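You operate a simulated robot arm through the tools that you are given. There is no shell and no other tool. Be economical: measure what you need, move in short steps, check, and stop when the job is done.

You are at the controls of a simulated two-armed robot. One attempt, no reset.

TASK
Pick up the filter core labelled "Standard" from the top of the steel bench with one hand, pass it to the other hand and put it on the upper shelf under the steel bench. Set down upright: filter core.

It is judged by the outcome, as a careful person would: the job done as asked, and still so three seconds after it is handed in. It fails if anything else is knocked over, pushed out of place, dropped, spilled or broken.

THE ROBOT
Two 7-joint arms with two-finger parallel grippers on one trunk, on a base that drives. Base frame: it is fixed to the floor where the robot stands at the start and does not move with it; the origin is under the middle of the robot, x ahead of it, y to its left, z up; the surface under the hand at the start is at about z = 860. Readings come in mm, rad, newtons and seconds.
The left shoulder is at the start at [60, 143, 946], the right one opposite. With the tool pointing down near the work surface each hand reaches from about 320 to 740 mm from the robot's upright axis, wherever it stands, measured 20 degrees to its own side. Places, roughly: upper shelf under the steel bench [600, 500, 500]. Payload 1.57 kg a hand.
Tool frame (each hand has its own): the origin (TCP) lies between the finger pads and is the grasp point; the fingertips stand 30 mm ahead of it; z points along the fingers, y is the line along which they close. Largest opening 110 mm; finger width 24, thickness 12; the body of the gripper, 48 by 112 mm, starts 78 mm behind the TCP.
Orientation is that of the tool frame in the base frame, as a unit quaternion [x, y, z, w]. With the fingers straight down and closing along the base's y, the tool's x points along the base's -x, its y along +y and its z along -z.

THE INTERFACE
- The arms move only by the tool jog_arm. It takes "left_targets", "right_targets" or both (then of equal length, played together; a hand with none holds still); each is text: rows parted by semicolons, each of 7 numbers parted by spaces: the shift along the tool's x, y, z in mm, then the turn, a rotation vector about the tool's x, y, z in rad, then the closure, from 0 (fully open) to 1 (shut). In form: tx ty tz rx ry rz hand; .... A call has 1 to 20 rows; each row shifts and turns the commanded pose from where the row before left it, along the tool's axes as they then stand. Rows are played at 5 a second. More than 50 mm and 0.15 rad between two rows, or a gripper value outside its range, and nothing of the call is played. Where a pose cannot be reached the arm comes as near as it can. A force on the tool above 40 N (or 10 N above the force at the start of the call, whichever is more), or a blocked arm, ends the call early, and 0.2 s more pass. The fingers move at their own pace (about 45 mm/s each) and stop on an object; they squeeze with about 20 N. The grip force told is the motor's: it shows also when the fingers shut on nothing. Time passes only in rows, and 0.2 s behind the last, so rows that do not move let the fingers close. It gives the time, the measured TCP pose, the force on the tool (base axes), the opening and the grip force at its end, in the units of the frame above (readings bear some noise), with the torque about the TCP (base axes, N m) and any sound that the robot's microphone picked up.
- Cameras (640 x 400 px; columns grow to the right, rows downward): "scene" is now at [49.8, 10.4, 1567.2]; the picture's right is [0.23, -0.97, 0.00], its down [-0.77, -0.18, -0.61] and it looks along [0.59, 0.14, -0.79] (base axes); focal length 250 px, centre (320, 200). "left" rides on the left gripper at [70, -16, -141] in its tool frame; the picture's right is [0.23, 0.97, 0.00], its down [-0.85, 0.20, -0.48] and it looks along [-0.47, 0.11, 0.88] (tool axes); focal length 222 px, centre (320, 200). "right" rides on the right gripper at [70, 16, -141] in its tool frame; the picture's right is [-0.23, 0.97, 0.00], its down [-0.86, -0.20, -0.48] and it looks along [-0.47, -0.11, 0.88] (tool axes); focal length 222 px, centre (320, 200). There is no depth. A picture from a camera that has moved, and an enlarged one, comes with that camera's place and axes in the base frame and with its lens. The place of the scene camera against the robot may be out by one fixed shift of up to 25 mm in any direction.
- get_image(camera): a new picture of that camera. It takes no simulated time.
- slide_trunk(by): slides the trunk up (or, below 0, down) by that many mm; the arms and the scene camera ride with it, the base frame stays. It gives what a move gives, with no picture.
- base_move(legs): drives the robot by 1 to 6 legs, each [ahead, left, turn to the left] in mm, mm and rad, along the robot's own axes; the way and the turn of a leg run together, so that a leg with both is an arc; at most 1500 mm and 3.142 rad a leg. The arms and the cameras ride along, it lands a little off, and it stops where it bumps. It gives what a move gives.
- pan_tilt(pan, tilt): turns the head with the scene camera to pan (to the left, within 1.501 rad either way) and tilt (down, from -0.506 to 1.204), counted from straight ahead of the robot. It gives what a move gives.
- zoom(camera, box): a new picture of the part [left, top, right, bottom] of that camera's present view, enlarged. It takes no simulated time.
- sign_off(): hands the job in; it is judged then, once.

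Go step by step. Nothing tells you exact positions but the pictures and the camera data: compare them with the known pose of the tool, close in by small moves and look again before you grip or let go. The budget is 120 turns and 108 pictures, counting those below and the enlarged ones. Unless the task says otherwise, let go and move clear before handing in, and close with one line.

The tools are called after "Emit:" as a command line: name --argument value ..., lists and objects as JSON in quotes. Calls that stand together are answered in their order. jog_arm: Moves the arms, as the interface text tells. Its arguments: {"type":"object","properties":{"left_targets":{"type":"string"},"right_targets":{"type":"string"}},"required":[]} The other tools are called the same way: slide_trunk (by) slides the trunk up or down; base_move (legs) drives the base; pan_tilt (pan, tilt) turns the head that bears the scene camera; get_image (camera) takes a picture; zoom (camera, box) takes an enlarged picture of a part of a camera's view; sign_off () hands the job in.

At the start:

```text
clock: 0.0
left_ee_pos: [462.0, 309.2, 1119.5]
left_tool_rot: [0.0, 1.0, 0.0, 0.001]
left_wrist_force: [0.6, 0.5, -0.5]
left_moment: [0.02, -0.03, -0.04]
left_grip_width: 110.0
left_gripper_force: 0.0
right_ee_pos: [387.4, -52.1, 1086.6]
right_tool_rot: [0.0, 1.0, 0.0, 0.0]
right_wrist_force: [0.5, 0.0, -0.2]
right_moment: [-0.03, 0.03, 0.01]
right_grip_width: 110.0
right_gripper_force: 0.0
trunk travel left (down, up): [-544.0, 46.0]
robot x, y, heading: [2.7, -0.1, 0.004]
head pan, tilt: [0.23, 0.915]
```

scene: 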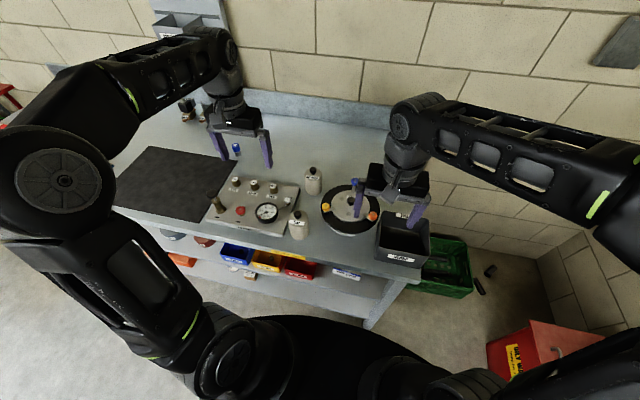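
right: 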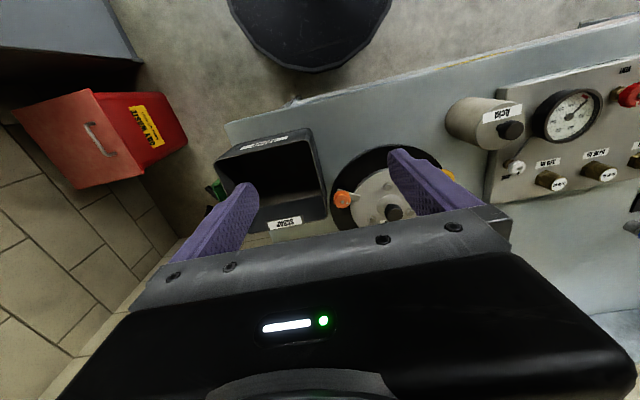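
left: 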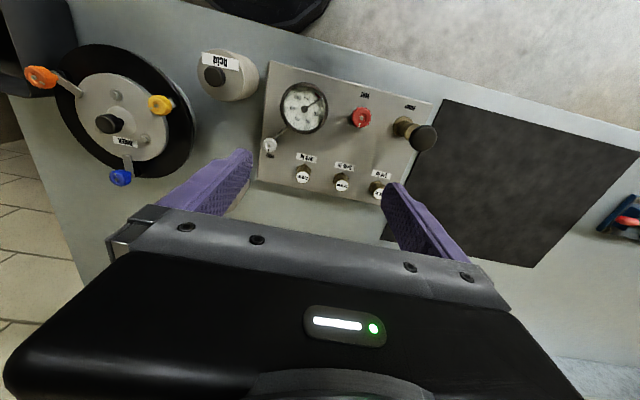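

The bench carries a control panel, a turntable-like device and two small bottle-like objects, which may be the filter cores. I'll zoom in to read the labels.

Emit:
zoom --camera "scene" --box '[200, 140, 440, 290]'

Emit:
zoom --camera "scene" --box '[110, 80, 290, 193]'

Emit:
zoom --camera "scene" --box '[140, 210, 400, 330]'

```text
2.67 times, centred on (320, 215) of scene
camera zoom: at [49.8, 10.4, 1567.2], right [0.23, -0.97, 0.0], down [-0.77, -0.18, -0.61], along [0.59, 0.14, -0.79], focal length 667 px, centre (320, 160)
```

zoom: 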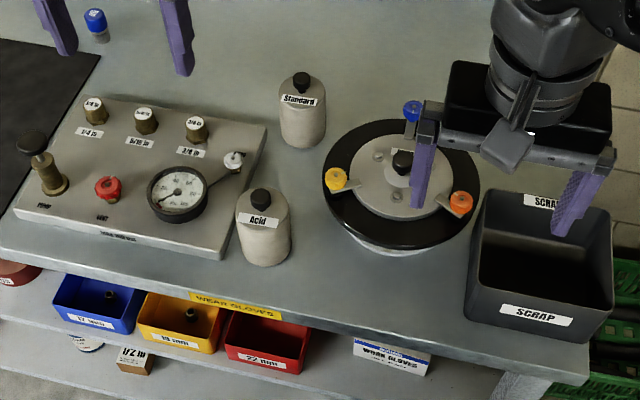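

```text
3.54 times, centred on (200, 136) of scene
camera zoom: at [49.8, 10.4, 1567.2], right [0.23, -0.97, 0.0], down [-0.77, -0.18, -0.61], along [0.59, 0.14, -0.79], focal length 885 px, centre (745, 425)
```

zoom: 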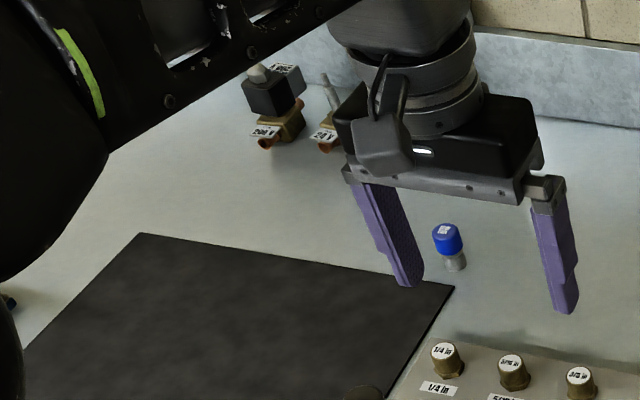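

```text
2.46 times, centred on (270, 270) of scene
camera zoom: at [49.8, 10.4, 1567.2], right [0.23, -0.97, 0.0], down [-0.77, -0.18, -0.61], along [0.59, 0.14, -0.79], focal length 615 px, centre (443, 28)
```

zoom: 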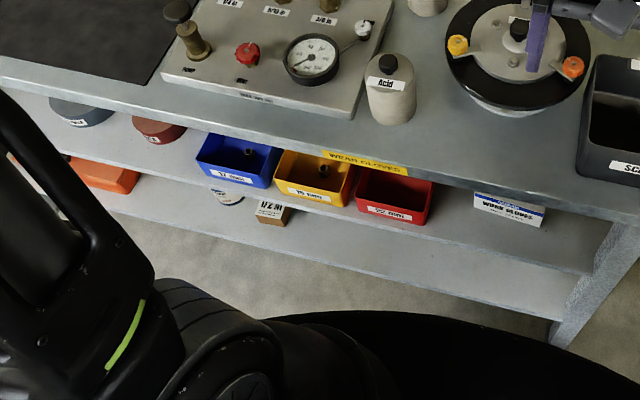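

The "Standard" core is near [609, 167], about 60 mm wide and 114 mm tall, with "Acid" in front of it near [421, 169]. Before moving I'll check the surroundings and the space on the shelf.

Emit:
pan_tilt --pan 1.4 --tilt 0.6

Emit:
get_image --camera "scene"

Emit:
pan_tilt --pan -1.4 --tilt 0.6

Emit:
get_image --camera "scene"

```text
clock: 1.4
left_ee_pos: [462.8, 308.1, 1120.8]
left_tool_rot: [0.0, 1.0, -0.001, 0.001]
left_wrist_force: [1.3, -0.3, 0.1]
left_moment: [-0.01, 0.01, 0.02]
left_grip_width: 110.1
left_gripper_force: 0.1
right_ee_pos: [387.1, -51.1, 1087.1]
right_tool_rot: [0.0, 1.0, -0.001, -0.001]
right_wrist_force: [0.1, -1.1, 0.0]
right_moment: [0.01, 0.0, 0.02]
right_grip_width: 110.0
right_gripper_force: 0.0
trunk travel left (down, up): [-544.0, 46.0]
robot x, y, heading: [2.8, -0.5, 0.004]
head pan, tilt: [1.4, 0.6]
```

```text
101 pictures are left
camera scene: at [-7.8, 80.4, 1593.1], right [0.99, -0.17, 0.0], down [-0.1, -0.56, -0.82], along [0.14, 0.81, -0.57], focal length 250 px, centre (320, 200)
```

scene: 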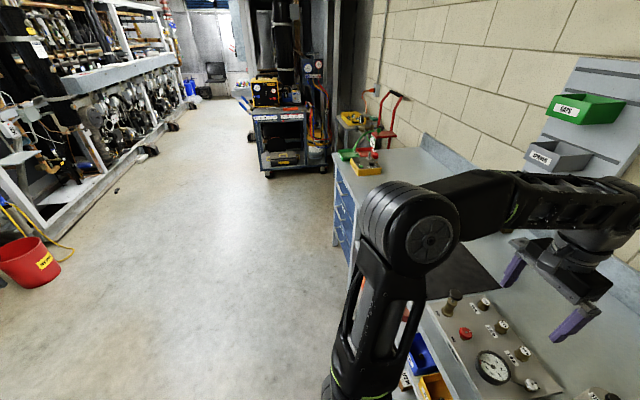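

```text
clock: 3.9
left_ee_pos: [461.9, 309.7, 1121.7]
left_tool_rot: [0.001, 1.0, -0.001, 0.001]
left_wrist_force: [0.6, 0.9, 0.5]
left_moment: [-0.01, 0.04, 0.0]
left_grip_width: 110.0
left_gripper_force: 0.0
right_ee_pos: [386.6, -52.1, 1086.1]
right_tool_rot: [0.0, 1.0, 0.001, 0.0]
right_wrist_force: [-0.3, 0.1, 0.0]
right_moment: [0.03, 0.01, 0.01]
right_grip_width: 110.1
right_gripper_force: 0.1
trunk travel left (down, up): [-544.0, 46.0]
robot x, y, heading: [1.1, 1.4, 0.0]
head pan, tilt: [-1.4, 0.6]
```

```text
100 pictures are left
camera scene: at [-7.8, -93.7, 1593.1], right [-0.99, -0.17, 0.0], down [-0.1, 0.56, -0.83], along [0.14, -0.81, -0.56], focal length 250 px, centre (320, 200)
```

scene: 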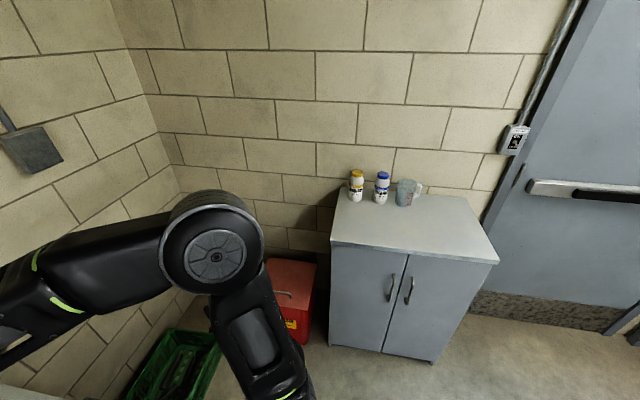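

The floor behind and to the left is clear. I'll back off with empty hands to look at the shelf.

Emit:
base_move --legs '[[-550, 0, 0]]'

Emit:
slide_trunk --by -400

Emit:
pan_tilt --pan 0.25 --tilt 0.55

Emit:
get_image --camera "scene"

```text
clock: 7.0
left_ee_pos: [-94.2, 309.3, 1120.9]
left_tool_rot: [0.0, 1.0, 0.0, 0.002]
left_wrist_force: [-0.2, -0.2, -0.6]
left_moment: [0.01, -0.03, 0.01]
left_grip_width: 109.9
left_gripper_force: 0.1
right_ee_pos: [-169.3, -51.5, 1086.5]
right_tool_rot: [0.0, 1.0, 0.0, 0.0]
right_wrist_force: [-1.2, 0.6, 0.0]
right_moment: [0.01, -0.03, 0.04]
right_grip_width: 109.7
right_gripper_force: 0.1
trunk travel left (down, up): [-544.0, 46.0]
robot x, y, heading: [-557.4, 0.1, 0.0]
head pan, tilt: [-1.4, 0.6]
```

```text
clock: 10.9
left_ee_pos: [-93.2, 309.6, 719.9]
left_tool_rot: [0.001, 1.0, -0.001, 0.001]
left_wrist_force: [0.5, -0.1, 0.2]
left_moment: [0.03, 0.0, 0.02]
left_grip_width: 109.8
left_gripper_force: 0.0
right_ee_pos: [-169.7, -52.9, 686.5]
right_tool_rot: [0.0, 1.0, 0.0, 0.001]
right_wrist_force: [-0.9, 0.1, 0.3]
right_moment: [0.01, 0.0, -0.03]
right_grip_width: 110.0
right_gripper_force: 0.0
trunk travel left (down, up): [-144.0, 446.0]
robot x, y, heading: [-558.3, 2.0, 0.001]
head pan, tilt: [-1.4, 0.6]
```

```text
clock: 12.6
left_ee_pos: [-93.9, 310.1, 720.1]
left_tool_rot: [0.0, 1.0, 0.0, 0.001]
left_wrist_force: [0.1, -0.6, 0.5]
left_moment: [-0.01, 0.01, -0.01]
left_grip_width: 110.2
left_gripper_force: 0.1
right_ee_pos: [-169.4, -54.0, 686.8]
right_tool_rot: [0.0, 1.0, 0.0, 0.0]
right_wrist_force: [0.4, -0.5, -0.1]
right_moment: [-0.04, 0.01, 0.02]
right_grip_width: 109.8
right_gripper_force: 0.0
trunk travel left (down, up): [-144.0, 446.0]
robot x, y, heading: [-554.9, -2.4, 0.003]
head pan, tilt: [0.25, 0.55]
```

```text
99 pictures are left
camera scene: at [-492.4, 15.7, 1197.6], right [0.25, -0.97, 0.0], down [-0.51, -0.13, -0.85], along [0.83, 0.21, -0.52], focal length 250 px, centre (320, 200)
```

scene: 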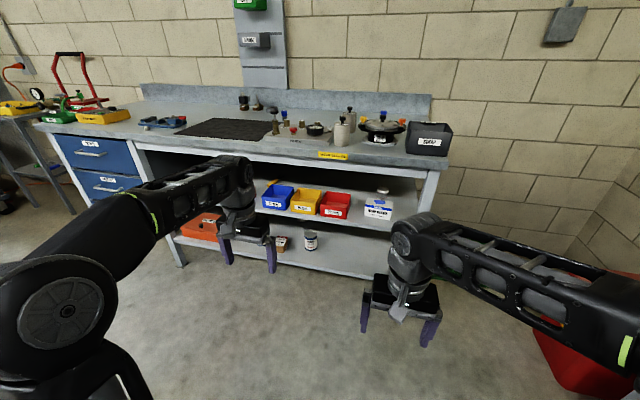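

Emit:
zoom --camera "scene" --box '[235, 145, 455, 283]'

Emit:
zoom --camera "scene" --box '[120, 80, 340, 218]'

```text
2.90 times, centred on (345, 214) of scene
camera zoom: at [-492.4, 15.7, 1197.6], right [0.25, -0.97, 0.0], down [-0.51, -0.13, -0.85], along [0.83, 0.21, -0.52], focal length 725 px, centre (248, 159)
```

zoom: 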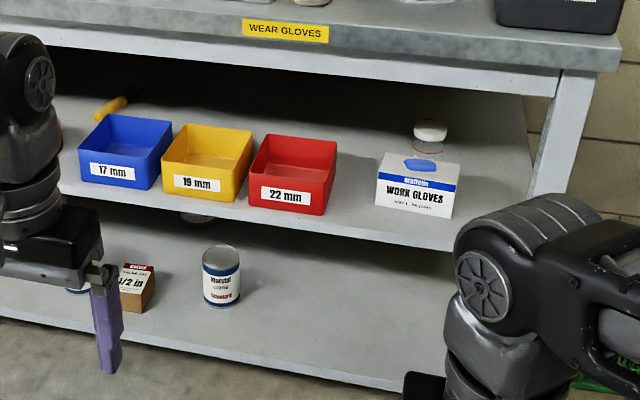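

```text
2.90 times, centred on (230, 149) of scene
camera zoom: at [-492.4, 15.7, 1197.6], right [0.25, -0.97, 0.0], down [-0.51, -0.13, -0.85], along [0.83, 0.21, -0.52], focal length 725 px, centre (581, 348)
```

zoom: 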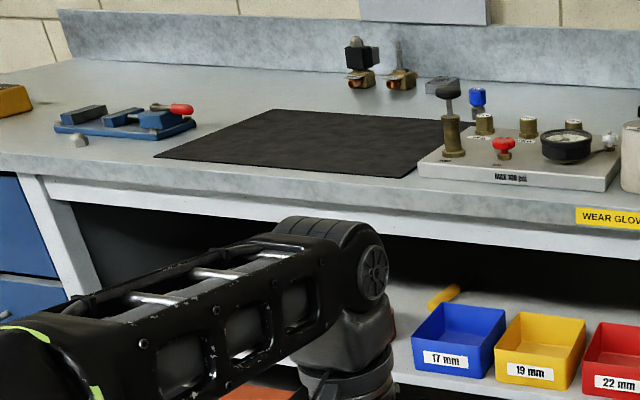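

Emit:
zoom --camera "scene" --box '[270, 220, 334, 260]'

Emit:
zoom --camera "scene" --box '[320, 90, 448, 170]'

```text
10.00 times, centred on (302, 240) of scene
camera zoom: at [-492.4, 15.7, 1197.6], right [0.25, -0.97, 0.0], down [-0.51, -0.13, -0.85], along [0.83, 0.21, -0.52], focal length 2500 px, centre (500, -200)
```

zoom: 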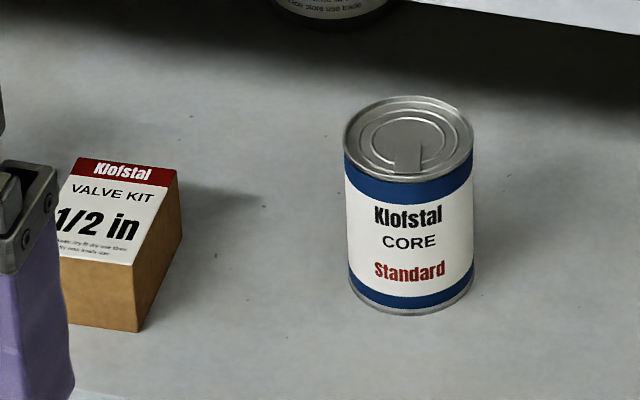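

```text
5.00 times, centred on (384, 130) of scene
camera zoom: at [-492.4, 15.7, 1197.6], right [0.25, -0.97, 0.0], down [-0.51, -0.13, -0.85], along [0.83, 0.21, -0.52], focal length 1250 px, centre (0, 550)
```

zoom: 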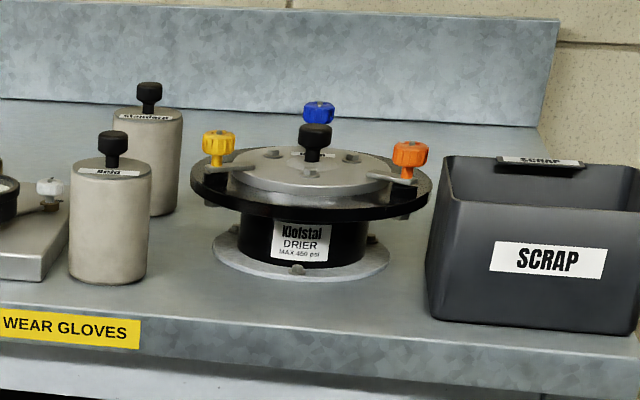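

The core on the bench is confirmed. The shelf looks crowded on its right side, so I'll drive left to see the part hidden by the arm.

Emit:
base_move --legs '[[0, 750, 0]]'

Emit:
pan_tilt --pan -0.1 --tilt 0.5

Emit:
get_image --camera "scene"

```text
clock: 16.6
left_ee_pos: [-93.6, 1055.8, 719.3]
left_tool_rot: [-0.001, 1.0, 0.0, 0.001]
left_wrist_force: [-0.9, 0.1, 0.8]
left_moment: [0.03, 0.0, 0.01]
left_grip_width: 110.1
left_gripper_force: 0.0
right_ee_pos: [-169.0, 695.4, 687.2]
right_tool_rot: [0.0, 1.0, 0.0, -0.001]
right_wrist_force: [0.2, 0.0, 0.0]
right_moment: [0.02, 0.0, 0.01]
right_grip_width: 110.1
right_gripper_force: 0.1
trunk travel left (down, up): [-144.0, 446.0]
robot x, y, heading: [-559.5, 742.4, -0.004]
head pan, tilt: [0.25, 0.55]
```

```text
clock: 17.5
left_ee_pos: [-94.1, 1055.6, 720.0]
left_tool_rot: [-0.001, 1.0, 0.001, 0.001]
left_wrist_force: [0.0, 0.7, 0.0]
left_moment: [0.03, -0.01, -0.03]
left_grip_width: 110.0
left_gripper_force: 0.1
right_ee_pos: [-168.5, 695.2, 687.2]
right_tool_rot: [-0.001, 1.0, 0.0, 0.0]
right_wrist_force: [-0.8, 0.5, -0.1]
right_moment: [-0.04, -0.01, 0.01]
right_grip_width: 110.0
right_gripper_force: 0.1
trunk travel left (down, up): [-144.0, 446.0]
robot x, y, heading: [-556.4, 747.2, 0.004]
head pan, tilt: [-0.099, 0.499]
```

```text
94 pictures are left
camera scene: at [-489.0, 730.9, 1202.2], right [-0.1, -1.0, 0.0], down [-0.48, 0.05, -0.88], along [0.87, -0.09, -0.48], focal length 250 px, centre (320, 200)
```

scene: 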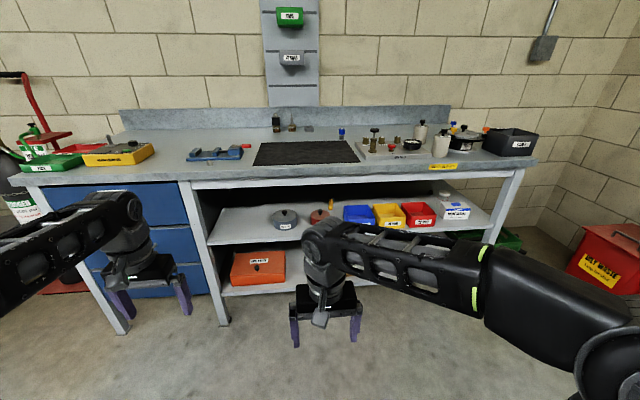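

Emit:
zoom --camera "scene" --box '[190, 165, 350, 265]'

Emit:
zoom --camera "scene" --box '[340, 165, 540, 290]'

```text
4.00 times, centred on (270, 215) of scene
camera zoom: at [-489.0, 730.9, 1202.2], right [-0.1, -1.0, 0.0], down [-0.48, 0.05, -0.88], along [0.87, -0.09, -0.48], focal length 1000 px, centre (520, 140)
```

zoom: 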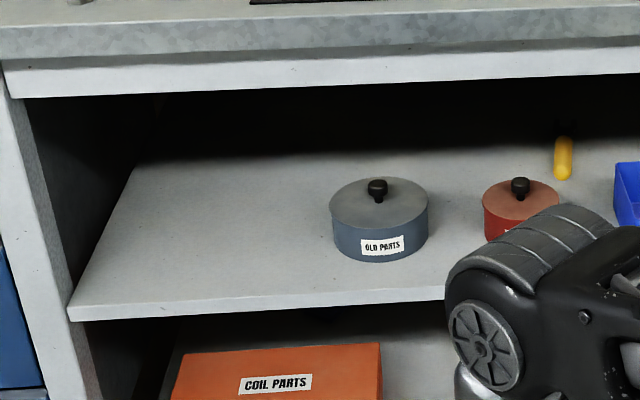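

```text
3.20 times, centred on (440, 228) of scene
camera zoom: at [-489.0, 730.9, 1202.2], right [-0.1, -1.0, 0.0], down [-0.48, 0.05, -0.88], along [0.87, -0.09, -0.48], focal length 800 px, centre (-64, 112)
```

zoom: 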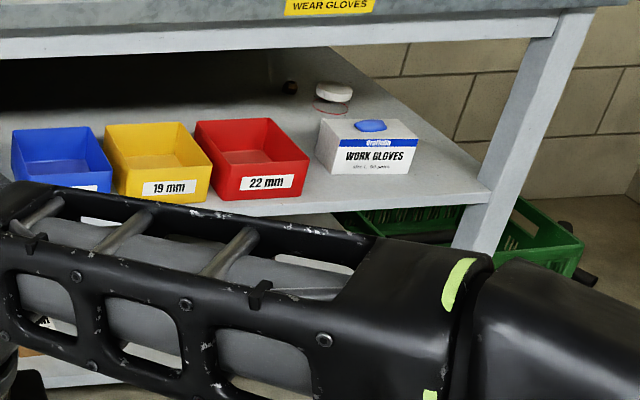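

The left part of the upper shelf, left of the "Old parts" tin, is free: about x 450–800, y 870–1130, z≈500. Now I'll go back to the bench to pick the core with the left hand.

Emit:
slide_trunk --by 400

Emit:
base_move --legs '[[0, -747, 0], [556, 0, 0]]'

Emit:
pan_tilt --pan 0.23 --tilt 0.9

Emit:
get_image --camera "left"

Emit:
zoom --camera "scene" --box '[200, 140, 440, 290]'

```text
clock: 21.3
left_ee_pos: [-94.6, 1055.1, 1120.5]
left_tool_rot: [-0.001, 1.0, 0.0, 0.001]
left_wrist_force: [-0.6, -0.5, 0.8]
left_moment: [0.02, 0.03, -0.02]
left_grip_width: 110.2
left_gripper_force: 0.0
right_ee_pos: [-170.4, 694.1, 1086.6]
right_tool_rot: [-0.001, 1.0, 0.0, 0.0]
right_wrist_force: [-0.1, 0.3, 0.1]
right_moment: [-0.01, -0.02, -0.06]
right_grip_width: 110.0
right_gripper_force: 0.1
trunk travel left (down, up): [-544.0, 46.0]
robot x, y, heading: [-554.3, 751.2, 0.002]
head pan, tilt: [-0.099, 0.499]
```

```text
clock: 28.1
left_ee_pos: [462.2, 312.8, 1119.3]
left_tool_rot: [-0.001, 1.0, 0.0, 0.0]
left_wrist_force: [0.3, 0.1, -0.1]
left_moment: [0.0, 0.0, 0.01]
left_grip_width: 110.1
left_gripper_force: 0.1
right_ee_pos: [387.1, -48.4, 1086.0]
right_tool_rot: [-0.001, 1.0, 0.0, 0.0]
right_wrist_force: [-0.2, 0.3, 0.0]
right_moment: [0.0, 0.0, 0.01]
right_grip_width: 110.0
right_gripper_force: 0.0
trunk travel left (down, up): [-544.0, 46.0]
robot x, y, heading: [-2.2, 3.2, 0.005]
head pan, tilt: [-0.099, 0.499]
```

```text
clock: 29.0
left_ee_pos: [461.2, 312.7, 1120.6]
left_tool_rot: [-0.001, 1.0, 0.0, 0.001]
left_wrist_force: [-0.4, 0.0, 0.4]
left_moment: [-0.01, 0.04, -0.04]
left_grip_width: 110.2
left_gripper_force: 0.1
right_ee_pos: [386.9, -49.0, 1086.2]
right_tool_rot: [-0.001, 1.0, 0.0, 0.0]
right_wrist_force: [-0.4, 0.0, 0.7]
right_moment: [0.0, -0.03, -0.03]
right_grip_width: 110.1
right_gripper_force: 0.0
trunk travel left (down, up): [-544.0, 46.0]
robot x, y, heading: [0.4, -0.2, -0.001]
head pan, tilt: [0.23, 0.901]
```

```text
91 pictures are left
camera left: at [392.0, 297.7, 1260.8], right [-0.23, 0.97, 0.0], down [0.85, 0.2, 0.48], along [0.47, 0.11, -0.88], focal length 222 px, centre (320, 200)
```

left: 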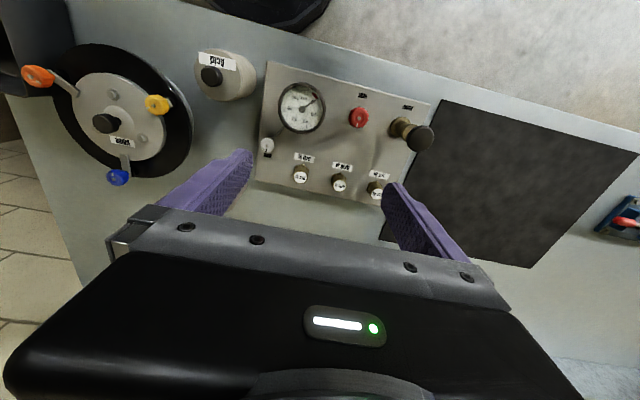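

```text
2.67 times, centred on (320, 215) of scene
camera zoom: at [50.4, 13.2, 1568.4], right [0.23, -0.97, 0.0], down [-0.76, -0.18, -0.62], along [0.6, 0.14, -0.78], focal length 667 px, centre (320, 160)
```

zoom: 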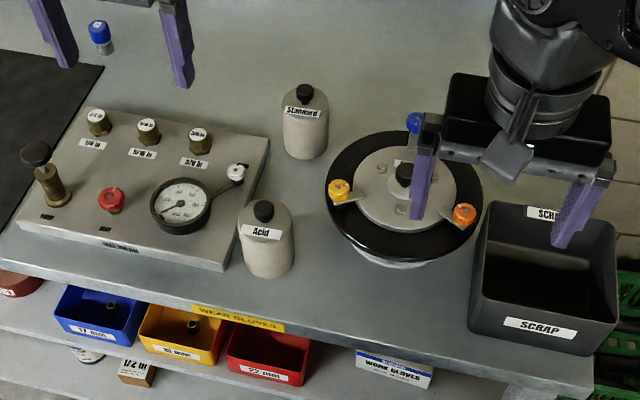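

The views agree: the core is near [609, 168]. I'll move the left hand above it, staying high.

Emit:
jog_arm --left_targets "-29.6 -28.6 0 0 0 0 0;-29.6 -28.6 0 0 0 0 0;-29.6 -28.6 0 0 0 0 0;-29.6 -28.6 0 0 0 0 0;-29.6 -28.6 0 0 0 0 0;0 0 0 0 0 0 0"

Emit:
get_image --camera "left"

Emit:
get_image --camera "scene"

```text
clock: 30.4
left_ee_pos: [520.5, 255.6, 1119.3]
left_tool_rot: [-0.002, 1.0, 0.0, 0.001]
left_wrist_force: [-0.4, -0.8, 0.5]
left_moment: [0.01, 0.01, 0.0]
left_grip_width: 110.1
left_gripper_force: 0.0
left hand out of reach, approached as far as the arm can: row 3, 4, 5
right_ee_pos: [386.7, -49.6, 1086.8]
right_tool_rot: [-0.001, 1.0, 0.0, 0.0]
right_wrist_force: [-0.5, 0.2, 0.4]
right_moment: [0.03, 0.0, -0.03]
right_grip_width: 110.1
right_gripper_force: 0.0
trunk travel left (down, up): [-544.0, 46.0]
robot x, y, heading: [1.4, 4.6, 0.004]
head pan, tilt: [0.23, 0.901]
```

```text
89 pictures are left
camera left: at [450.7, 240.2, 1259.8], right [-0.23, 0.97, 0.0], down [0.85, 0.2, 0.48], along [0.47, 0.11, -0.88], focal length 222 px, centre (320, 200)
```

left: 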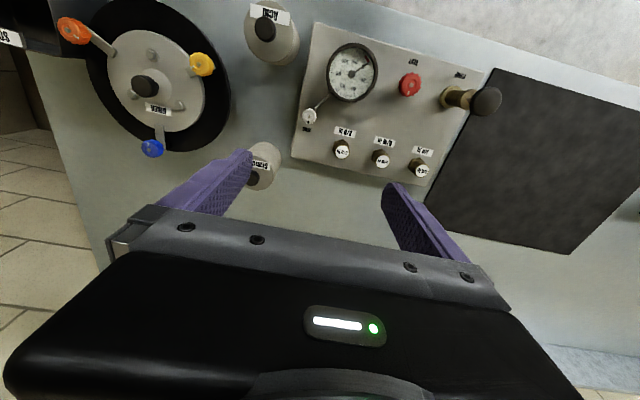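

```text
88 pictures are left
camera scene: at [50.3, 12.9, 1568.3], right [0.23, -0.97, 0.0], down [-0.76, -0.18, -0.62], along [0.6, 0.14, -0.78], focal length 250 px, centre (320, 200)
```

scene: 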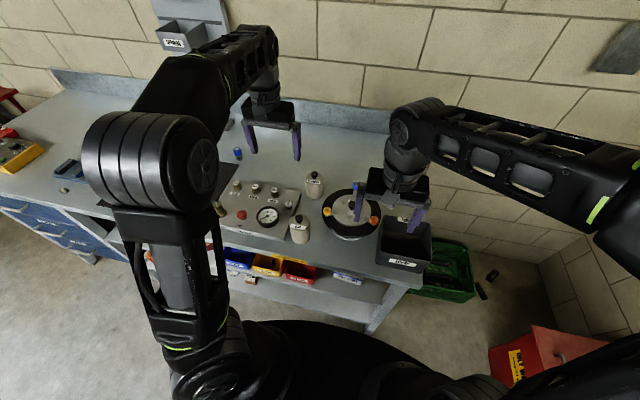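

The target is out of reach at this height. I'll lower 70 mm, still above everything, and check again.

Emit:
jog_arm --left_targets "0 0 35 0 0 0 0;0 0 35 0 0 0 0;-20 -20 0 0 0 0 0;-20 -20 0 0 0 0 0;0 0 0 0 0 0 0"

Emit:
get_image --camera "left"

```text
clock: 31.6
left_ee_pos: [562.3, 216.2, 1048.8]
left_tool_rot: [-0.001, 1.0, 0.0, 0.001]
left_wrist_force: [0.0, -0.2, 0.5]
left_moment: [0.04, 0.0, 0.0]
left_grip_width: 109.9
left_gripper_force: 0.0
right_ee_pos: [386.1, -48.4, 1087.0]
right_tool_rot: [-0.001, 1.0, 0.0, 0.0]
right_wrist_force: [0.3, 0.3, -0.4]
right_moment: [0.02, 0.0, -0.03]
right_grip_width: 110.1
right_gripper_force: 0.0
trunk travel left (down, up): [-544.0, 46.0]
robot x, y, heading: [-4.8, 5.1, 0.004]
head pan, tilt: [0.23, 0.901]
```

```text
87 pictures are left
camera left: at [491.6, 200.8, 1191.4], right [-0.23, 0.97, 0.0], down [0.85, 0.2, 0.48], along [0.47, 0.11, -0.88], focal length 222 px, centre (320, 200)
```

left: 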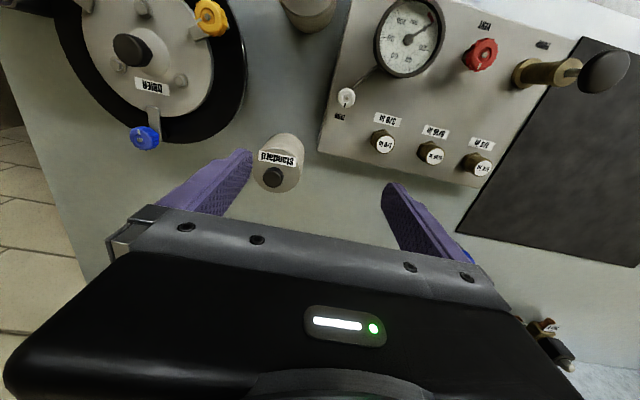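

The core now shows at about [597–605, 173]. I'll centre over it.

Emit:
jog_arm --left_targets "-20 -22 0 0 0 0 0;-17 -21 0 0 0 0 0;0 0 0 0 0 0 0"

Emit:
get_image --camera "left"

Emit:
zoom --camera "scene" --box '[230, 90, 390, 190]'

```text
clock: 32.4
left_ee_pos: [599.3, 174.4, 1051.3]
left_tool_rot: [-0.001, 1.0, 0.001, 0.001]
left_wrist_force: [-0.3, 0.7, -0.4]
left_moment: [0.01, -0.02, 0.01]
left_grip_width: 110.0
left_gripper_force: 0.1
right_ee_pos: [386.3, -48.1, 1086.2]
right_tool_rot: [0.0, 1.0, -0.001, 0.0]
right_wrist_force: [-0.4, 0.0, 0.2]
right_moment: [-0.01, 0.0, 0.0]
right_grip_width: 110.0
right_gripper_force: 0.1
trunk travel left (down, up): [-544.0, 46.0]
robot x, y, heading: [1.3, 1.2, 0.007]
head pan, tilt: [0.23, 0.901]
```

```text
86 pictures are left
camera left: at [528.4, 158.4, 1191.1], right [-0.23, 0.97, 0.0], down [0.85, 0.2, 0.48], along [0.47, 0.11, -0.88], focal length 222 px, centre (320, 200)
```

left: 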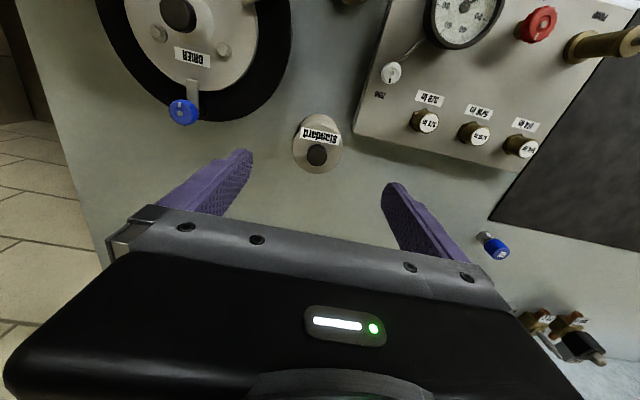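

```text
4.00 times, centred on (310, 140) of scene
camera zoom: at [50.0, 13.4, 1568.3], right [0.23, -0.97, 0.0], down [-0.76, -0.18, -0.62], along [0.6, 0.14, -0.78], focal length 1000 px, centre (360, 440)
```

zoom: 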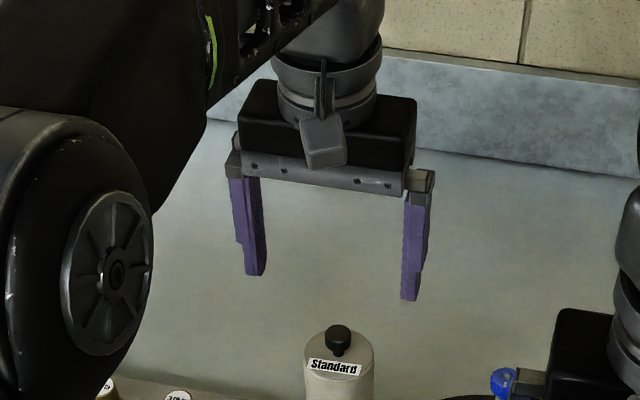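

The core sits at about [597, 172]. I'll descend with the fingers partly open, to TCP z≈940, so the tips stay above the panel level.

Emit:
jog_arm --left_targets "0 -2 0 0 0 0 0.25;0 0 30 0 0 0 0.25;0 0 30 0 0 0 0.25;0 0 20 0 0 0 0.25;0 0 0 0 0 0 0.25"

Emit:
get_image --camera "left"

Emit:
zoom --camera "scene" --box '[230, 110, 390, 210]'

```text
clock: 33.6
left_ee_pos: [598.6, 170.4, 970.1]
left_tool_rot: [-0.001, 1.0, 0.0, 0.002]
left_wrist_force: [-0.4, 0.1, 0.0]
left_moment: [0.03, 0.01, -0.04]
left_grip_width: 82.5
left_gripper_force: 0.1
right_ee_pos: [385.7, -48.4, 1087.7]
right_tool_rot: [-0.001, 1.0, 0.0, 0.0]
right_wrist_force: [-0.4, -0.4, 0.5]
right_moment: [0.03, -0.01, 0.0]
right_grip_width: 110.2
right_gripper_force: 0.2
trunk travel left (down, up): [-544.0, 46.0]
robot x, y, heading: [0.2, 3.6, 0.004]
head pan, tilt: [0.23, 0.901]
```

```text
84 pictures are left
camera left: at [528.1, 155.6, 1110.2], right [-0.23, 0.97, 0.0], down [0.85, 0.2, 0.48], along [0.47, 0.11, -0.88], focal length 222 px, centre (320, 200)
```

left: 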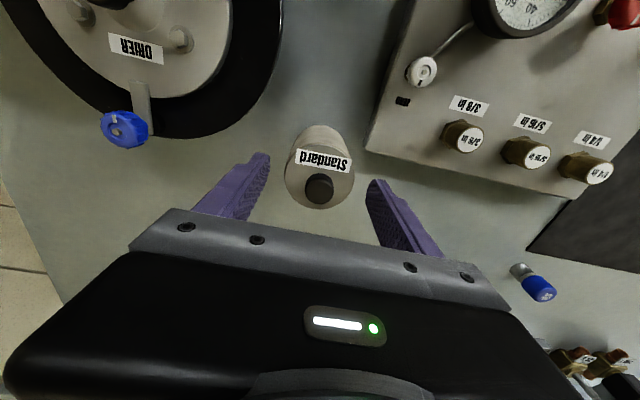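

```text
4.00 times, centred on (310, 160) of scene
camera zoom: at [50.1, 13.2, 1568.3], right [0.23, -0.97, 0.0], down [-0.76, -0.18, -0.62], along [0.6, 0.14, -0.78], focal length 1000 px, centre (360, 360)
```

zoom: 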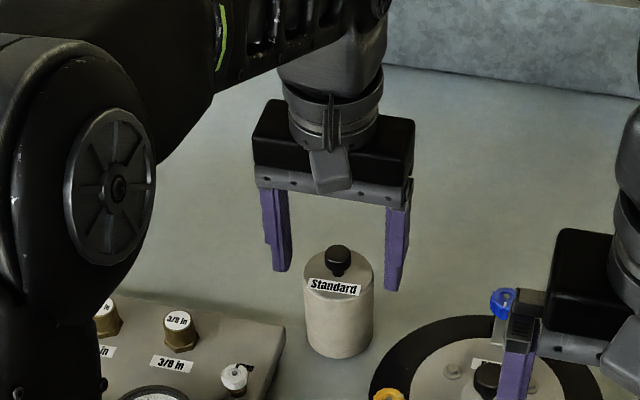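

Emit:
jog_arm --left_targets "2 0 17 0 0 0 0.25;1 0 17 0 0 0 0.25;0 0 0 0 0 0 0.25"

Emit:
get_image --camera "left"

Emit:
zoom --camera "scene" --box '[230, 110, 390, 210]'

```text
clock: 34.4
left_ee_pos: [596.3, 171.6, 935.3]
left_tool_rot: [-0.002, 1.0, 0.0, 0.001]
left_wrist_force: [0.0, 0.1, -0.3]
left_moment: [0.01, 0.0, 0.0]
left_grip_width: 82.6
left_gripper_force: 0.1
right_ee_pos: [385.9, -49.7, 1086.7]
right_tool_rot: [-0.001, 1.0, -0.001, -0.001]
right_wrist_force: [-0.4, -0.5, 0.9]
right_moment: [0.0, -0.03, 0.0]
right_grip_width: 109.9
right_gripper_force: 0.1
trunk travel left (down, up): [-544.0, 46.0]
robot x, y, heading: [-1.8, 1.5, 0.001]
head pan, tilt: [0.23, 0.901]
```

```text
82 pictures are left
camera left: at [525.5, 156.1, 1076.4], right [-0.23, 0.97, 0.0], down [0.85, 0.2, 0.48], along [0.47, 0.11, -0.88], focal length 222 px, centre (320, 200)
```

left: 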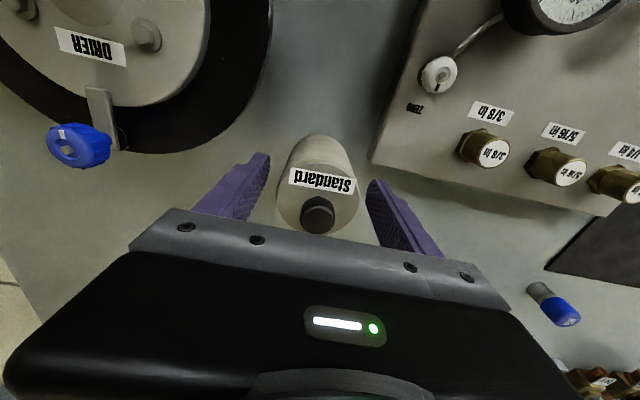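

```text
4.00 times, centred on (310, 160) of scene
camera zoom: at [50.2, 13.2, 1568.3], right [0.23, -0.97, 0.0], down [-0.76, -0.18, -0.62], along [0.6, 0.14, -0.78], focal length 1000 px, centre (360, 360)
```

zoom: 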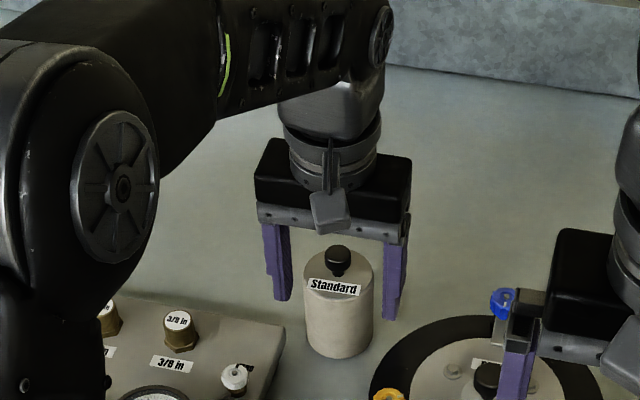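

The core is centred between the fingers, with its knob top near z≈958 and its body top near 935. Now I'll close.

Emit:
jog_arm --left_targets "-1 0 4 0 0 0 0.25;0 0 0 0 0 0 0.6;0 0 0 0 0 0 0.8;0 0 0 0 0 0 0.8;0 0 0 0 0 0 0.8;0 0 0 0 0 0 0.8"

Emit:
get_image --camera "left"

```text
clock: 35.8
left_ee_pos: [598.1, 170.6, 933.9]
left_tool_rot: [-0.001, 1.0, 0.0, 0.001]
left_wrist_force: [0.2, -0.3, 1.0]
left_moment: [-0.12, -0.01, 0.01]
left_grip_width: 59.5
left_gripper_force: 20.0
right_ee_pos: [387.2, -46.7, 1087.0]
right_tool_rot: [-0.001, 1.0, 0.001, -0.001]
right_wrist_force: [0.0, 0.0, -0.2]
right_moment: [0.01, 0.01, -0.03]
right_grip_width: 110.0
right_gripper_force: 0.2
trunk travel left (down, up): [-544.0, 46.0]
robot x, y, heading: [5.3, 2.2, 0.002]
head pan, tilt: [0.23, 0.901]
```

```text
80 pictures are left
camera left: at [526.8, 156.0, 1072.8], right [-0.23, 0.97, 0.0], down [0.85, 0.2, 0.48], along [0.47, 0.11, -0.88], focal length 222 px, centre (320, 200)
```

left: 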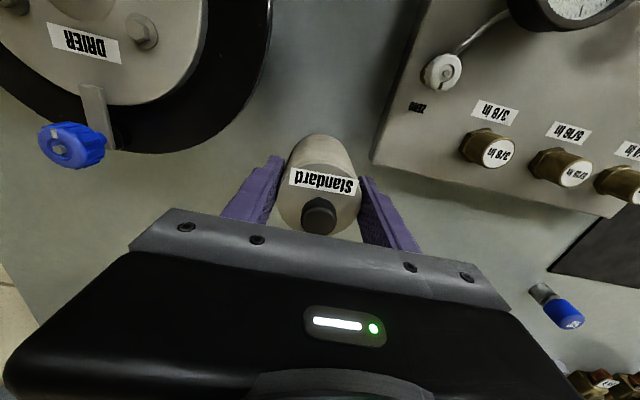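

Gripped at 59.5 mm with 20 N. Lifting gently.

Emit:
jog_arm --left_targets "0 0 -10 0 0 0 0.8;0 0 -15 0 0 0 0.8;0 0 -25 0 0 0 0.8;0 0 0 0 0 0 0.8"

Emit:
zoom --camera "scene" --box '[230, 90, 390, 190]'

```text
clock: 36.8
left_ee_pos: [596.4, 172.5, 981.3]
left_tool_rot: [-0.001, 1.0, -0.001, 0.001]
left_wrist_force: [-0.1, 0.5, -2.3]
left_moment: [-0.01, 0.03, 0.01]
left_grip_width: 59.6
left_gripper_force: 20.1
right_ee_pos: [387.5, -48.1, 1087.0]
right_tool_rot: [0.0, 1.0, 0.0, 0.0]
right_wrist_force: [0.0, 0.2, 0.2]
right_moment: [0.0, -0.02, 0.01]
right_grip_width: 110.1
right_gripper_force: 0.1
trunk travel left (down, up): [-544.0, 46.0]
robot x, y, heading: [3.5, 3.2, 0.002]
head pan, tilt: [0.23, 0.901]
```

```text
4.00 times, centred on (310, 140) of scene
camera zoom: at [50.9, 13.3, 1568.3], right [0.23, -0.97, 0.0], down [-0.76, -0.18, -0.62], along [0.6, 0.14, -0.78], focal length 1000 px, centre (360, 440)
```

zoom: 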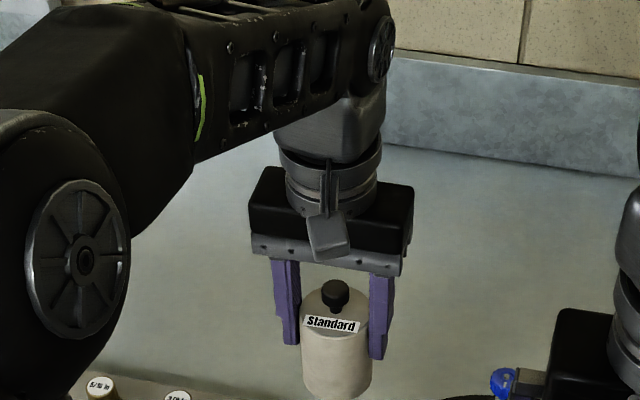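

The lift holds, at about 0.24 kg. I'll raise further and back away from the bench for the handover.

Emit:
jog_arm --left_targets "0 0 -25 0 0 0 0.8;0 0 -25 0 0 0 0.8;0 0 -20 0 0 0 0.8;0 0 0 0 0 0 0.8"

Emit:
slide_trunk --by 44

Emit:
base_move --legs '[[-600, 0, 0]]'

Emit:
get_image --camera "scene"

```text
clock: 37.8
left_ee_pos: [597.1, 171.9, 1052.3]
left_tool_rot: [-0.002, 1.0, 0.0, 0.002]
left_wrist_force: [-0.7, 0.1, -3.4]
left_moment: [-0.01, 0.03, -0.02]
left_grip_width: 59.5
left_gripper_force: 19.9
right_ee_pos: [387.9, -48.2, 1086.6]
right_tool_rot: [-0.001, 1.0, -0.001, -0.001]
right_wrist_force: [0.4, 0.4, 0.3]
right_moment: [0.01, 0.01, 0.0]
right_grip_width: 109.9
right_gripper_force: 0.0
trunk travel left (down, up): [-544.0, 46.0]
robot x, y, heading: [-3.6, 1.3, 0.002]
head pan, tilt: [0.23, 0.901]
```

```text
clock: 38.7
left_ee_pos: [598.4, 170.4, 1096.3]
left_tool_rot: [-0.002, 1.0, 0.0, 0.001]
left_wrist_force: [0.1, -0.6, -3.2]
left_moment: [0.03, 0.07, 0.01]
left_grip_width: 59.6
left_gripper_force: 19.9
right_ee_pos: [386.5, -48.7, 1130.5]
right_tool_rot: [-0.001, 1.0, 0.0, 0.0]
right_wrist_force: [0.3, 0.4, -0.5]
right_moment: [0.02, 0.0, -0.02]
right_grip_width: 110.1
right_gripper_force: 0.1
trunk travel left (down, up): [-588.0, 2.0]
robot x, y, heading: [-1.0, 3.7, 0.004]
head pan, tilt: [0.23, 0.901]
```

```text
clock: 42.0
left_ee_pos: [-1.7, 170.5, 1095.3]
left_tool_rot: [-0.002, 1.0, 0.0, 0.001]
left_wrist_force: [-0.7, 0.2, -3.4]
left_moment: [-0.02, -0.02, 0.01]
left_grip_width: 59.6
left_gripper_force: 19.1
right_ee_pos: [-210.2, -50.5, 1130.9]
right_tool_rot: [-0.002, 1.0, 0.0, 0.0]
right_wrist_force: [-1.2, 0.2, 0.2]
right_moment: [0.02, -0.01, 0.0]
right_grip_width: 110.0
right_gripper_force: 0.0
trunk travel left (down, up): [-588.0, 2.0]
robot x, y, heading: [-597.9, 2.0, 0.004]
head pan, tilt: [0.23, 0.901]
```

```text
78 pictures are left
camera scene: at [-547.2, 11.0, 1612.3], right [0.23, -0.97, 0.0], down [-0.76, -0.18, -0.62], along [0.6, 0.15, -0.78], focal length 250 px, centre (320, 200)
```

scene: 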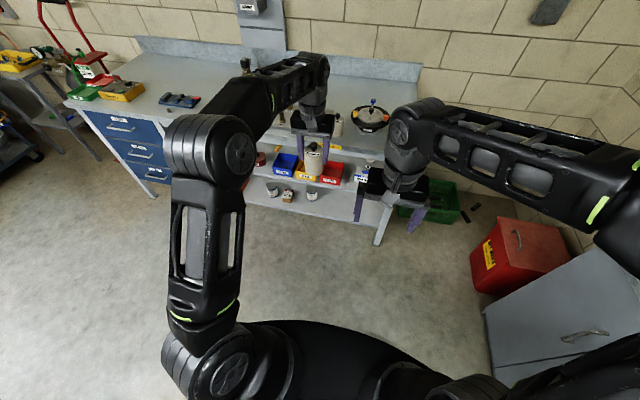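

The core is held firmly. For the handover I'll turn the left hand 45° so its closing line faces the right hand's approach direction, and start turning the right hand towards pointing forward and left.

Emit:
jog_arm --left_targets "13 -20 0 0 0 0 0.8;13 -20 0 0 0 0 0.8;0 0 0 0 0 0.131 0.8;0 0 0 0 0 0.131 0.8;0 0 0 0 0 0.131 0.8;0 0 0 0 0 0.131 0.8;0 0 0 0 0 0.131 0.8;0 0 0 0 0 0.13 0.8;0 0 0 0 0 0 0.8" --right_targets "0 0 0 0 0 -0.131 0.2;0 0 0 0 0 -0.131 0.2;0 0 0 0 0 -0.131 0.2;0 0 0 0 0 -0.131 0.2;0 0 0 0 0 -0.131 0.2;0 0 0 0 0 -0.13 0.2;0 0 0 0 -0.13 0 0.2;0 0 0 0 -0.13 0 0.2;0 0 0 0 -0.13 0 0.2"

Emit:
get_image --camera "scene"

```text
clock: 44.0
left_ee_pos: [-25.7, 129.4, 1096.2]
left_tool_rot: [0.381, 0.924, 0.0, 0.001]
left_wrist_force: [0.2, -0.6, -3.2]
left_moment: [0.04, -0.01, 0.03]
left_grip_width: 59.6
left_gripper_force: 19.7
right_ee_pos: [-212.0, -51.0, 1130.9]
right_tool_rot: [-0.377, 0.905, 0.075, 0.18]
right_wrist_force: [-0.1, 0.6, 0.5]
right_moment: [0.01, 0.01, 0.0]
right_grip_width: 88.0
right_gripper_force: 0.0
trunk travel left (down, up): [-588.0, 2.0]
robot x, y, heading: [-599.4, 3.3, 0.009]
head pan, tilt: [0.23, 0.901]
```

```text
77 pictures are left
camera scene: at [-547.5, 10.4, 1612.3], right [0.23, -0.97, 0.0], down [-0.76, -0.18, -0.62], along [0.6, 0.15, -0.78], focal length 250 px, centre (320, 200)
```

scene: 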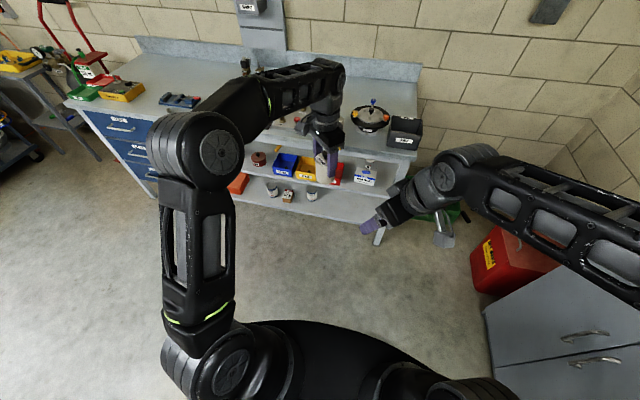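

Emit:
jog_arm --right_targets "-13 0 7 0 -0.124 0 0.2;-12 0 8 0 -0.124 0 0.2;-11 0 9 0 -0.124 0 0.2;-10 0 10 0 -0.124 0 0.2;-9 0 11 0 -0.124 0 0.2;-8 0 12 0 -0.124 0 0.2;0 0 0 0 0 0 0.2"

Emit:
get_image --camera "scene"

Emit:
get_image --camera "right"

```text
clock: 45.6
left_ee_pos: [-26.5, 132.4, 1097.0]
left_tool_rot: [0.379, 0.925, 0.001, 0.002]
left_wrist_force: [0.0, 0.0, -3.6]
left_moment: [-0.04, 0.0, -0.03]
left_grip_width: 59.4
left_gripper_force: 20.1
right_ee_pos: [-150.2, 10.0, 1130.9]
right_tool_rot: [-0.325, 0.779, 0.207, 0.495]
right_wrist_force: [-0.9, 0.5, 0.3]
right_moment: [-0.02, -0.04, -0.04]
right_grip_width: 87.9
right_gripper_force: 0.1
right hand out of reach, approached as far as the arm can: row 5
trunk travel left (down, up): [-588.0, 2.0]
robot x, y, heading: [-598.3, 0.8, 0.004]
head pan, tilt: [0.23, 0.901]
```

```text
76 pictures are left
camera scene: at [-547.1, 12.9, 1612.3], right [0.23, -0.97, 0.0], down [-0.76, -0.18, -0.62], along [0.6, 0.14, -0.78], focal length 250 px, centre (320, 200)
```

scene: 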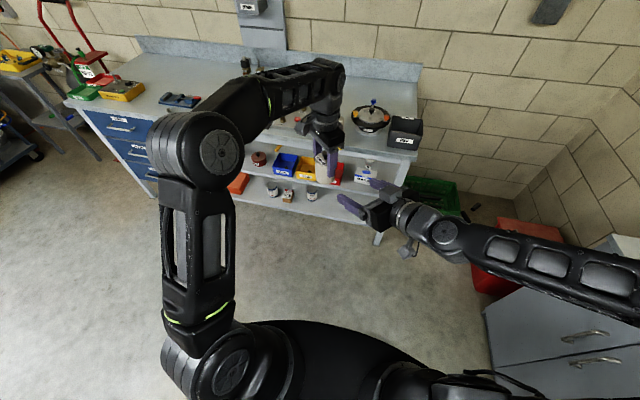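

```text
75 pictures are left
camera right: at [-273.7, -90.4, 1126.5], right [-0.62, 0.75, 0.21], down [0.09, -0.19, 0.98], along [0.78, 0.63, 0.05], focal length 222 px, centre (320, 200)
```

right: 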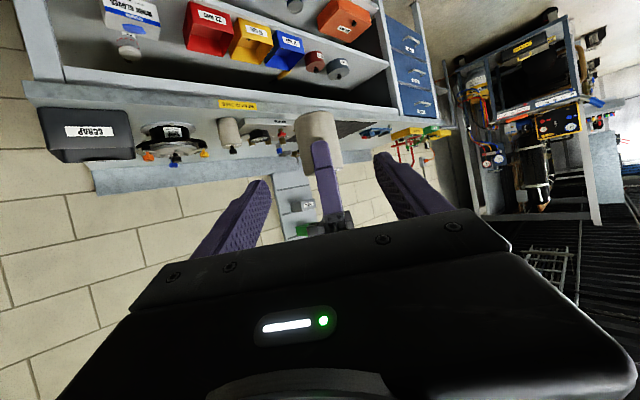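

The right hand points straight at the core at the planned pitch. I'll advance in part and check.

Emit:
jog_arm --right_targets "-5 0 30 0 0 0 0.15;-5 0 30 0 0 0 0.15;0 0 30 0 0 0 0.15;0 0 30 0 0 0 0.15;0 0 0 0 0 0 0.15"

Emit:
get_image --camera "right"

Emit:
zoom --camera "scene" --box '[260, 90, 420, 190]'

Emit:
get_image --camera "left"

```text
clock: 46.8
left_ee_pos: [-27.0, 130.8, 1095.9]
left_tool_rot: [0.381, 0.925, 0.001, 0.002]
left_wrist_force: [0.7, -0.2, -3.2]
left_moment: [0.02, 0.0, -0.01]
left_grip_width: 59.4
left_gripper_force: 19.9
right_ee_pos: [-80.1, 62.7, 1087.4]
right_tool_rot: [-0.324, 0.779, 0.206, 0.495]
right_wrist_force: [-0.5, -0.3, 0.6]
right_moment: [0.01, -0.04, 0.0]
right_grip_width: 93.4
right_gripper_force: 0.0
right hand out of reach, approached as far as the arm can: row 3, 4
trunk travel left (down, up): [-588.0, 2.0]
robot x, y, heading: [-595.7, -2.2, 0.008]
head pan, tilt: [0.23, 0.901]
```

```text
74 pictures are left
camera right: at [-203.5, -38.9, 1082.8], right [-0.62, 0.75, 0.21], down [0.09, -0.19, 0.98], along [0.78, 0.63, 0.05], focal length 222 px, centre (320, 200)
```

right: 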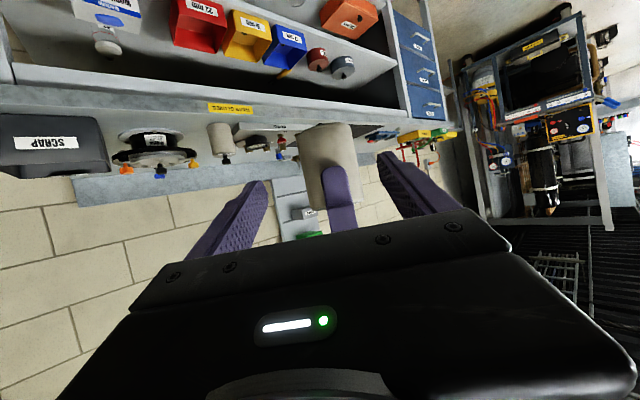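

```text
4.00 times, centred on (340, 140) of scene
camera zoom: at [-547.4, 11.4, 1612.3], right [0.23, -0.97, 0.0], down [-0.76, -0.18, -0.62], along [0.6, 0.14, -0.78], focal length 1000 px, centre (240, 440)
```

zoom: 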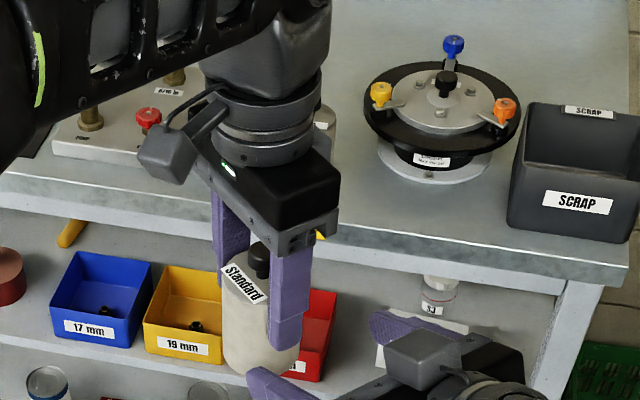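

```text
72 pictures are left
camera left: at [-88.5, 169.3, 1236.5], right [0.52, 0.85, 0.0], down [0.75, -0.46, 0.48], along [0.41, -0.25, -0.88], focal length 222 px, centre (320, 200)
```

left: 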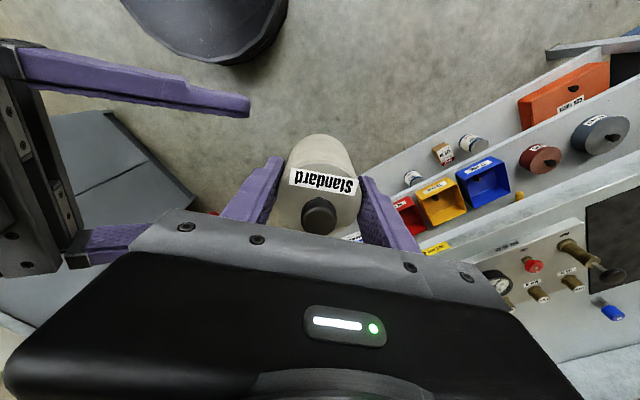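

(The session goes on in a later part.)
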